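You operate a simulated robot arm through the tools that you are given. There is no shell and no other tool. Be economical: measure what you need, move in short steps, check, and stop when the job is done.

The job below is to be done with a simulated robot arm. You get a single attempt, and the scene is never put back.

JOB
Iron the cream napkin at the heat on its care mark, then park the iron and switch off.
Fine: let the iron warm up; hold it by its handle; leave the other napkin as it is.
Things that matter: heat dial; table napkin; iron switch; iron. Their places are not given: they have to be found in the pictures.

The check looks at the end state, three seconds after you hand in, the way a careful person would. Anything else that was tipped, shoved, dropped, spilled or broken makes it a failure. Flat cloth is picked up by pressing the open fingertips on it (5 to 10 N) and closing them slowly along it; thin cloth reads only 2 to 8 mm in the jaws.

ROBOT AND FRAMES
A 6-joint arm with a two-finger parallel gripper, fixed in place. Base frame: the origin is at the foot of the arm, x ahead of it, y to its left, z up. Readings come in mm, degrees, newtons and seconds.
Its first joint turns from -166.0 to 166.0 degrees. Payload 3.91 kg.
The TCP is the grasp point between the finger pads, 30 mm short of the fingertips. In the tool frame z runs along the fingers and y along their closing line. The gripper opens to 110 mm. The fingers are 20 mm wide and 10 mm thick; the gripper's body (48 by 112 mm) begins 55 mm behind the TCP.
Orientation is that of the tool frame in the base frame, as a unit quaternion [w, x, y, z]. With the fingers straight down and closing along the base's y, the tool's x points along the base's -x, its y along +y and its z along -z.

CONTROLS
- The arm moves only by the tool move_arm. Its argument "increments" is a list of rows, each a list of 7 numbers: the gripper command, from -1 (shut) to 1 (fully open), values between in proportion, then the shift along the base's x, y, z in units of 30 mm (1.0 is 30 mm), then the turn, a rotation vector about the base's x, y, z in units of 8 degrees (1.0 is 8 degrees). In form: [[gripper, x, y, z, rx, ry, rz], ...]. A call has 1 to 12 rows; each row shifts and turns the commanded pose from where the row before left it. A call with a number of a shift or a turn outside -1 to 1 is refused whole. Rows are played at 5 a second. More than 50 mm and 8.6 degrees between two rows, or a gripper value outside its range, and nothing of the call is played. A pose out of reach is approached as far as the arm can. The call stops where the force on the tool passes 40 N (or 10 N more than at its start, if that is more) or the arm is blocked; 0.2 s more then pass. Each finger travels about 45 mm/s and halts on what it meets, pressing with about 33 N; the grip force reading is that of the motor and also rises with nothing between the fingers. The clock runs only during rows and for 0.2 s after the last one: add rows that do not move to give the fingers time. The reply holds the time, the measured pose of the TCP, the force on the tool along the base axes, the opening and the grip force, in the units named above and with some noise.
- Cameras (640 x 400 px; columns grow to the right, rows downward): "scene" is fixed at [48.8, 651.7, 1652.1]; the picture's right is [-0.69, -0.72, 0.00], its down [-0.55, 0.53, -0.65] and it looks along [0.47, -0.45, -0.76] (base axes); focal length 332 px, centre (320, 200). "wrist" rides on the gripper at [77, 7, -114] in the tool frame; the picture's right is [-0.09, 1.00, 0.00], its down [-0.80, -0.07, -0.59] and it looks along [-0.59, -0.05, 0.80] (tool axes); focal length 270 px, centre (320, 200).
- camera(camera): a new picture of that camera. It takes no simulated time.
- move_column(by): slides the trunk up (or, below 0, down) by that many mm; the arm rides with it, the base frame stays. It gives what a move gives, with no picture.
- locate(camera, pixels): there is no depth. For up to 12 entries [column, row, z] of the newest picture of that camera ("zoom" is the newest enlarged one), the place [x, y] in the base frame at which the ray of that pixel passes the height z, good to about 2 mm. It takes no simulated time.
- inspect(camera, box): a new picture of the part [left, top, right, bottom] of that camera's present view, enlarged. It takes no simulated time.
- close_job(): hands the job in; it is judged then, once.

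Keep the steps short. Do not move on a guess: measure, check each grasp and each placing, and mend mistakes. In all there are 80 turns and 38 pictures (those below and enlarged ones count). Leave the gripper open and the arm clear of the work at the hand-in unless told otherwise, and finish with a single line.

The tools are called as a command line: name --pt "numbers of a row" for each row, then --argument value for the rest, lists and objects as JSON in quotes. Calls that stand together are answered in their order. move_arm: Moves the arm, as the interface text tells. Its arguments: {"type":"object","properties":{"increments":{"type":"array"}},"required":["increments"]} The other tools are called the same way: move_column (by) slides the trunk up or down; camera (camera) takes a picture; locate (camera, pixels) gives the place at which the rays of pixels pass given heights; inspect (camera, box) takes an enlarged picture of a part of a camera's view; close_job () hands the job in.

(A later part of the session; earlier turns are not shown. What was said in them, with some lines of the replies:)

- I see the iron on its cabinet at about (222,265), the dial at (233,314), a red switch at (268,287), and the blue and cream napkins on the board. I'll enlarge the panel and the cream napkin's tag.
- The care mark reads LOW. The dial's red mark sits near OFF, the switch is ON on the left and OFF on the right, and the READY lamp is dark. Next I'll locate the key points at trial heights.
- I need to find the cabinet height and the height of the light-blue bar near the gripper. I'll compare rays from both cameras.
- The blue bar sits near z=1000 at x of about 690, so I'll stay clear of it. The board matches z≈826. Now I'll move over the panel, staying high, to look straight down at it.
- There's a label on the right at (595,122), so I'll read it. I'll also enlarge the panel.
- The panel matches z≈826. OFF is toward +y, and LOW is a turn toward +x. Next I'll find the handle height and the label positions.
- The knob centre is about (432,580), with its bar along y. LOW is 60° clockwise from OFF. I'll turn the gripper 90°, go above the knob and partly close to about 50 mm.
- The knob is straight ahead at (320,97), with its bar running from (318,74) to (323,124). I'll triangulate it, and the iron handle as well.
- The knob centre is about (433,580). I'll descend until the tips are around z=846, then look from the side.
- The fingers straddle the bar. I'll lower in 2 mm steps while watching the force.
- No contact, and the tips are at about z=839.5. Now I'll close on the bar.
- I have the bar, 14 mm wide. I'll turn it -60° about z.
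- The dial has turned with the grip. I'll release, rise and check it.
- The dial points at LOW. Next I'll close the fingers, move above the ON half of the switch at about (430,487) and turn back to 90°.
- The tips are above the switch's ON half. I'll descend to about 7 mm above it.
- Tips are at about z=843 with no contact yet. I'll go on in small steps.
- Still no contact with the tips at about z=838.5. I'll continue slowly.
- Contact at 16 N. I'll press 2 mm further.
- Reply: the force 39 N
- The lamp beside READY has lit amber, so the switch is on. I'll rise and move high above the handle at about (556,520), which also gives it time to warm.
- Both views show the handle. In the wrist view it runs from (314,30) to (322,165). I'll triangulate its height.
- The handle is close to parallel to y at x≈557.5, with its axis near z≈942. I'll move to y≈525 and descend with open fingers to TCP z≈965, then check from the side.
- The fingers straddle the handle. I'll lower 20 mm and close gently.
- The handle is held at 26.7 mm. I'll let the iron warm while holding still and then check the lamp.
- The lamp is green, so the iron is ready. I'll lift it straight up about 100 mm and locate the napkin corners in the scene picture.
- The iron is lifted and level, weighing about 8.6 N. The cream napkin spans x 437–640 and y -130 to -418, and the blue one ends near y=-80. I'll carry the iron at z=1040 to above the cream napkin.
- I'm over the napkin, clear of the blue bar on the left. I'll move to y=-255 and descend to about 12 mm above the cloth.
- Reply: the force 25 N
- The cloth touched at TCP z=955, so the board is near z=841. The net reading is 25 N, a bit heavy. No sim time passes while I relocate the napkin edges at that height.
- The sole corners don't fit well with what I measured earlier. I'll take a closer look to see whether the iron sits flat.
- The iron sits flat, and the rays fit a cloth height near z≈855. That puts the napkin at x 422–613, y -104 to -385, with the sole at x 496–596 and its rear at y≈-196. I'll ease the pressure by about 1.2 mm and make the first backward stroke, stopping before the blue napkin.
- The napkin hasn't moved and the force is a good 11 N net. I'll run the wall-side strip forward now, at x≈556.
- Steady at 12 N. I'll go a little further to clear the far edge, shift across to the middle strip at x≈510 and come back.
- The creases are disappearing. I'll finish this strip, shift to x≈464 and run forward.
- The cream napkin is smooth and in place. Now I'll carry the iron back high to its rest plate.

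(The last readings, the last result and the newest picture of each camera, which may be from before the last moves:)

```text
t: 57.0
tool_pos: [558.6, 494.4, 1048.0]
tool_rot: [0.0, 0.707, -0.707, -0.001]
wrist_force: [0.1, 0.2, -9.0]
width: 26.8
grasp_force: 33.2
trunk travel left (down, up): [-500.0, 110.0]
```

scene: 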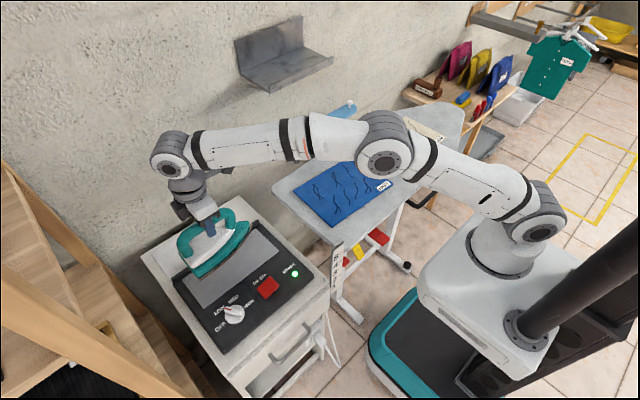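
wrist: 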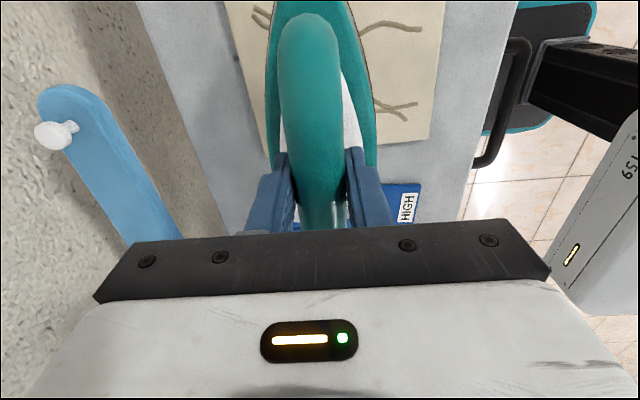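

Next is y +30, then down to TCP z≈945.

move_arm --pt "-1 0 1 0 0 0 0" --pt "-1 0 0 -1 0 0 0" --pt "-1 0 0 -1 0 0 0" --pt "-1 0 0 -0.9 0 0 0" --pt "-1 0 0 -0.5 0 0 0" --pt "-1 0 0 0 0 0 0"

inspect --camera "scene" --box '[170, 200, 320, 320]'

```text
t: 58.4
tool_pos: [559.1, 525.0, 947.3]
tool_rot: [0.0, 0.707, -0.707, 0.0]
wrist_force: [-0.1, 0.2, -8.9]
width: 26.8
grasp_force: 33.5
trunk travel left (down, up): [-500.0, 110.0]
```

```text
3.33 times, centred on (245, 260) of scene
```

zoom: 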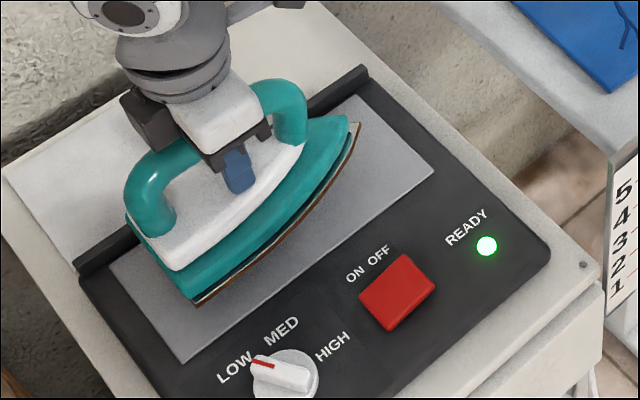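

Lamp still green. The iron seems to ride a bit higher in the grip than before, so I'll lower in small steps until it touches.

move_arm --pt "-1 0 0 -0.1 0 0 0" --pt "-1 0 0 -0.1 0 0 0" --pt "-1 0 0 -0.1 0 0 0" --pt "-1 0 0 0 0 0 0"

move_arm --pt "-1 0 0 -0.06 0 0 0" --pt "-1 0 0 -0.06 0 0 0" --pt "-1 0 0 0 0 0 0"

```text
t: 59.4
tool_pos: [558.7, 525.3, 936.9]
tool_rot: [0.0, 0.707, -0.707, 0.0]
wrist_force: [0.9, 1.1, -8.8]
width: 26.8
grasp_force: 32.9
trunk travel left (down, up): [-500.0, 110.0]
```

```text
t: 60.2
tool_pos: [557.6, 524.5, 935.5]
tool_rot: [0.0, -0.707, 0.707, -0.001]
wrist_force: [0.5, -0.3, -8.0]
width: 26.8
grasp_force: 33.4
trunk travel left (down, up): [-500.0, 110.0]
```

Still carrying the full weight. I'll lower further in 1.5 mm steps.

move_arm --pt "-1 0 0 -0.06 0 0 0" --pt "-1 0 0 -0.06 0 0 0" --pt "-1 0 0 0 0 0 0"

move_arm --pt "-1 0 0 -0.05 0 0 0" --pt "-1 0 0 -0.05 0 0 0" --pt "-1 0 0 0 0 0 0"

```text
t: 61.0
tool_pos: [557.6, 525.0, 929.8]
tool_rot: [0.001, -0.707, 0.707, -0.001]
wrist_force: [-0.7, -0.8, -7.9]
width: 26.6
grasp_force: 33.5
trunk travel left (down, up): [-500.0, 110.0]
```

```text
t: 61.8
tool_pos: [558.2, 524.1, 927.1]
tool_rot: [0.0, -0.706, 0.708, 0.0]
wrist_force: [-0.8, 1.0, -8.0]
width: 26.7
grasp_force: 32.8
trunk travel left (down, up): [-500.0, 110.0]
```

move_arm --pt "-1 0 0 -0.05 0 0 0" --pt "-1 0 0 -0.05 0 0 0" --pt "-1 0 0 0 0 0 0"

inspect --camera "scene" --box '[170, 200, 320, 320]'

```text
t: 62.6
tool_pos: [558.0, 524.8, 925.6]
tool_rot: [-0.001, -0.707, 0.708, 0.0]
wrist_force: [0.6, -0.8, -7.8]
width: 26.3
grasp_force: 33.1
trunk travel left (down, up): [-500.0, 110.0]
```

```text
3.33 times, centred on (245, 260) of scene
```

zoom: 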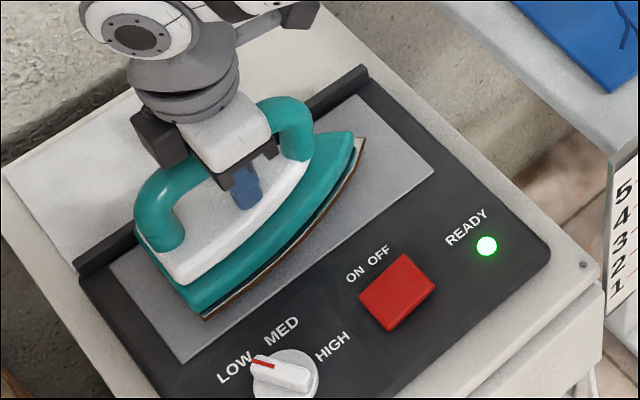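

The rear corner is at (205,320), against (207,325) originally, so only a few mm remain.

move_arm --pt "-1 0 0 -0.05 0 0 0" --pt "-1 0 0 -0.05 0 0 0" --pt "-1 0 0 0 0 0 0"

```text
t: 63.4
tool_pos: [558.1, 525.3, 922.2]
tool_rot: [-0.001, 0.707, -0.707, 0.0]
wrist_force: [0.4, 1.3, -7.0]
width: 26.6
grasp_force: 32.7
trunk travel left (down, up): [-500.0, 110.0]
```

move_arm --pt "-1 0 0 -0.04 0 0 0" --pt "-1 0 0 -0.03 0 0 0" --pt "-1 0 0 0 0 0 0"

```text
t: 64.2
tool_pos: [558.9, 524.0, 919.6]
tool_rot: [0.0, 0.707, -0.707, 0.0]
wrist_force: [0.8, 0.4, -7.9]
width: 26.5
grasp_force: 34.0
trunk travel left (down, up): [-500.0, 110.0]
```

move_arm --pt "-1 0 0 -0.05 0 0 0" --pt "-1 0 0 -0.04 0 0 0" --pt "-1 0 0 0 0 0 0"

inspect --camera "scene" --box '[170, 200, 320, 320]'

```text
t: 65.0
tool_pos: [558.4, 524.2, 916.0]
tool_rot: [0.0, -0.707, 0.707, 0.0]
wrist_force: [0.6, 1.1, -9.1]
width: 26.8
grasp_force: 32.8
trunk travel left (down, up): [-500.0, 110.0]
```

```text
3.33 times, centred on (245, 260) of scene
```

zoom: 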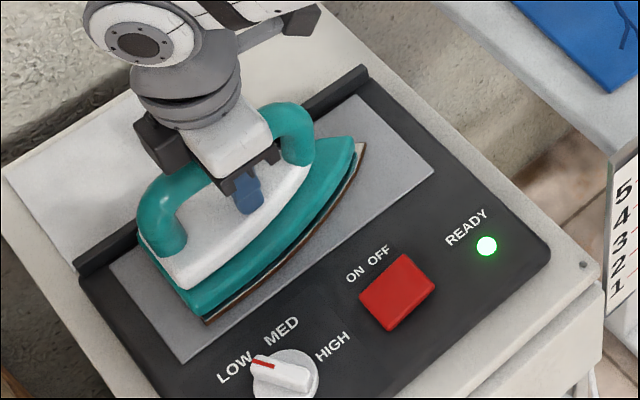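

Almost at the original position. I'll keep lowering until the force changes.

move_arm --pt "-1 0 0 -0.04 0 0 0" --pt "-1 0 0 -0.02 0 0 0" --pt "-1 0 0 0 0 0 0"

```text
t: 65.8
tool_pos: [559.3, 525.5, 916.1]
tool_rot: [0.001, -0.707, 0.707, 0.0]
wrist_force: [-0.1, 0.0, -8.1]
width: 26.8
grasp_force: 33.2
trunk travel left (down, up): [-500.0, 110.0]
```

move_arm --pt "-1 0 0 -0.04 0 0 0" --pt "-1 0 0 -0.03 0 0 0" --pt "-1 0 0 0 0 0 0"

```text
t: 66.6
tool_pos: [557.8, 524.8, 913.0]
tool_rot: [0.0, 0.707, -0.707, 0.0]
wrist_force: [0.2, 0.2, -8.8]
width: 26.9
grasp_force: 32.9
trunk travel left (down, up): [-500.0, 110.0]
```

move_arm --pt "-1 0 0 -0.05 0 0 0" --pt "-1 0 0 -0.03 0 0 0" --pt "-1 0 0 0 0 0 0"

```text
t: 67.4
tool_pos: [558.4, 524.9, 913.6]
tool_rot: [-0.001, 0.707, -0.707, 0.0]
wrist_force: [1.3, 4.2, 7.5]
width: 26.8
grasp_force: 33.1
trunk travel left (down, up): [-500.0, 110.0]
```

Contact, with the net force at +7.5 N. I'll ease up slightly, open and look.

move_arm --pt "-1 0 0 0.015 0 0 0" --pt "-0.4 0 0 0 0 0 0" --pt "0 0 0 0 0 0 0" --pt "0.5 0 0 0 0 0 0" --pt "0.8 0 0 0 0 0 0" --pt "0.8 0 0 0 0 0 0" --pt "0.8 0 0 0 0 0 0"

inspect --camera "scene" --box '[170, 200, 320, 320]'

```text
t: 69.0
tool_pos: [558.6, 524.5, 911.4]
tool_rot: [0.0, -0.707, 0.707, 0.0]
wrist_force: [0.1, -0.2, 0.7]
width: 99.0
grasp_force: 0.0
trunk travel left (down, up): [-500.0, 110.0]
```

```text
3.33 times, centred on (245, 260) of scene
```

zoom: 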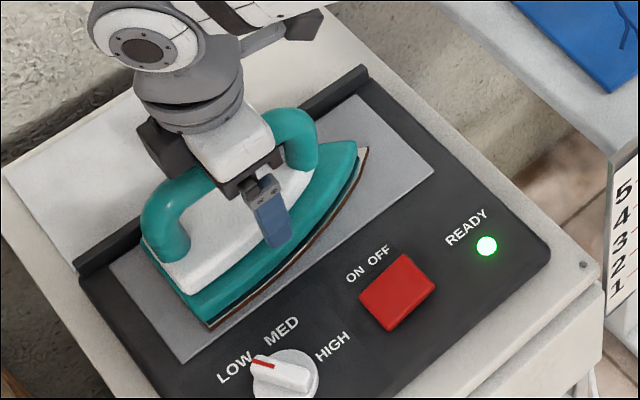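

The iron rests where it was. I'll rise straight up, then move above the OFF half of the switch at (430,461), closing the fingers on the way.

move_arm --pt "0.8 0 0 0.8 0 0 0" --pt "0.8 0 0 1 0 0 0" --pt "0.8 0 0 1 0 0 0" --pt "0.8 0 0 1 0 0 0" --pt "0.8 0 0 0.8 0 0 0" --pt "-1 -0.9 -0.43 0 0 0 0" --pt "-1 -0.9 -0.43 0 0 0 0" --pt "-1 -0.9 -0.43 0 0 0 0" --pt "-1 -0.9 -0.43 0 0 0 0" --pt "-1 -0.68 -0.4 0 0 0 0" --pt "-1 0 0 0 0 0 0"

```text
t: 71.4
tool_pos: [428.0, 462.9, 1050.4]
tool_rot: [0.0, 0.707, -0.707, 0.0]
wrist_force: [-0.4, 0.3, 0.1]
width: 0.0
grasp_force: 24.5
trunk travel left (down, up): [-500.0, 110.0]
```

Lined up. I'll descend to TCP z≈875.

move_arm --pt "-1 0.05 -0.05 -1 0 0 0" --pt "-1 0 0 -1 0 0 0" --pt "-1 0 0 -1 0 0 0" --pt "-1 0 0 -1 0 0 0" --pt "-1 0 0 -1 0 0 0" --pt "-1 0 0 -0.83 0 0 0" --pt "-1 0 0 0 0 0 0"

move_arm --pt "-1 0 0 -0.06 0 0 0" --pt "-1 0 0 -0.06 0 0 0" --pt "-1 0 0 -0.06 0 0 0" --pt "-1 0 0 0 0 0 0"

```text
t: 73.0
tool_pos: [430.6, 459.4, 873.1]
tool_rot: [0.0, -0.707, 0.708, 0.0]
wrist_force: [0.3, -0.3, -0.3]
width: 0.0
grasp_force: 33.0
trunk travel left (down, up): [-500.0, 110.0]
```

```text
t: 74.0
tool_pos: [431.7, 458.5, 870.4]
tool_rot: [0.0, -0.707, 0.707, 0.0]
wrist_force: [0.6, -0.2, 0.1]
width: 0.0
grasp_force: 32.9
trunk travel left (down, up): [-500.0, 110.0]
```

No contact yet at TCP z≈870. I'll carry on as I did for ON.

move_arm --pt "-1 0 0 -0.05 0 0 0" --pt "-1 0 0 -0.05 0 0 0" --pt "-1 0 0 -0.05 0 0 0" --pt "-1 0 0 0 0 0 0"

```text
t: 75.0
tool_pos: [431.1, 458.5, 866.4]
tool_rot: [-0.001, 0.707, -0.707, 0.0]
wrist_force: [1.1, -1.4, 7.0]
width: 0.0
grasp_force: 33.4
trunk travel left (down, up): [-500.0, 110.0]
```

Contact at 7 N. I'll press further.

move_arm --pt "-1 0 0 -0.04 0 0 0" --pt "-1 0 0 -0.04 0 0 0" --pt "-1 0 0 0 0 0 0"

inspect --camera "scene" --box '[190, 220, 320, 320]'

```text
t: 75.8
tool_pos: [431.0, 459.3, 864.8]
tool_rot: [-0.003, 0.707, -0.707, 0.0]
wrist_force: [5.9, 0.9, 28.8]
width: 0.0
grasp_force: 33.1
trunk travel left (down, up): [-500.0, 110.0]
```

```text
4.00 times, centred on (255, 270) of scene
```

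zoom: 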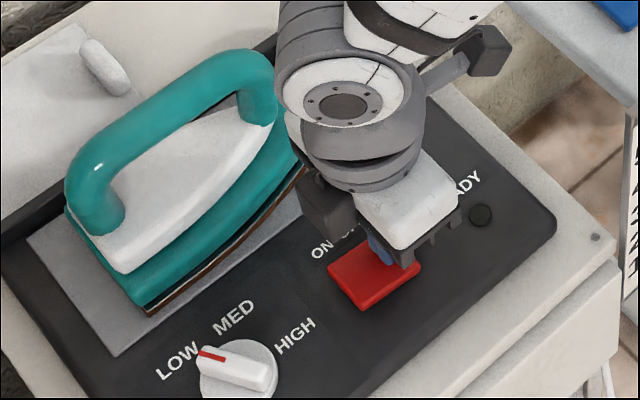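

The lamp is dark, so the iron is off. I'll rise, open the fingers well clear and do a final check.

move_arm --pt "-1 0 0 0.5 0 0 0" --pt "-1 0 0 1 0 0 0" --pt "-1 0 0 1 0 0 0" --pt "-1 0 0 1 0 0 0" --pt "-1 0 0 1 0 0 0" --pt "-1 0 0 1 0 0 0" --pt "0 0 0 1 0 0 0" --pt "1 0 -0.8 1 0 0 0" --pt "1 0 -0.8 1 0 0 0" --pt "1 0 -0.8 0 0 0 0" --pt "1 0 -0.8 0 0 0 0" --pt "1 0 0 0 0 0 0"

camera --camera "scene"

inspect --camera "scene" --box '[160, 200, 320, 330]'

```text
t: 78.4
tool_pos: [430.9, 362.3, 1117.3]
tool_rot: [0.0, 0.707, -0.707, 0.001]
wrist_force: [-0.4, -0.5, 0.5]
width: 109.9
grasp_force: 0.0
trunk travel left (down, up): [-500.0, 110.0]
```

```text
2 pictures are left
```

scene: 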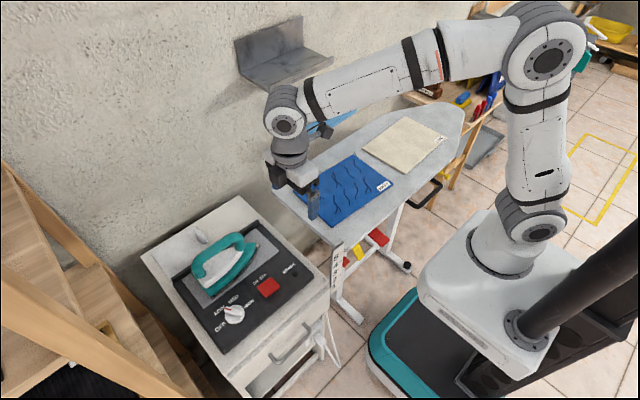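

```text
3.08 times, centred on (240, 265) of scene
```

zoom: 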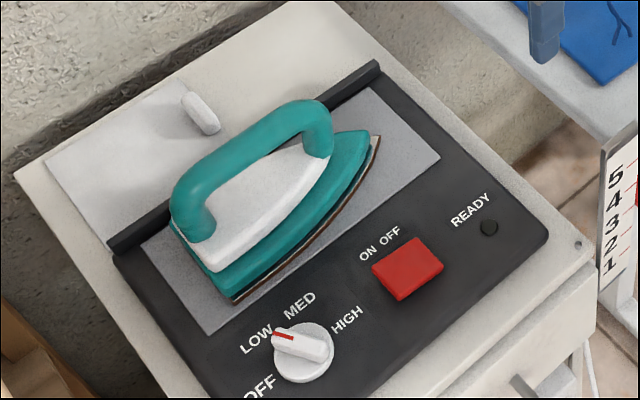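

The iron is parked and off, the cream napkin is smooth, the blue one is untouched, and the arm is clear with the gripper open. I'll hand in now.

close_job

```text
The job is handed in.
```

I ironed the cream napkin smooth at LOW, parked the iron on its rest plate and switched it off; the blue napkin was left as it was.
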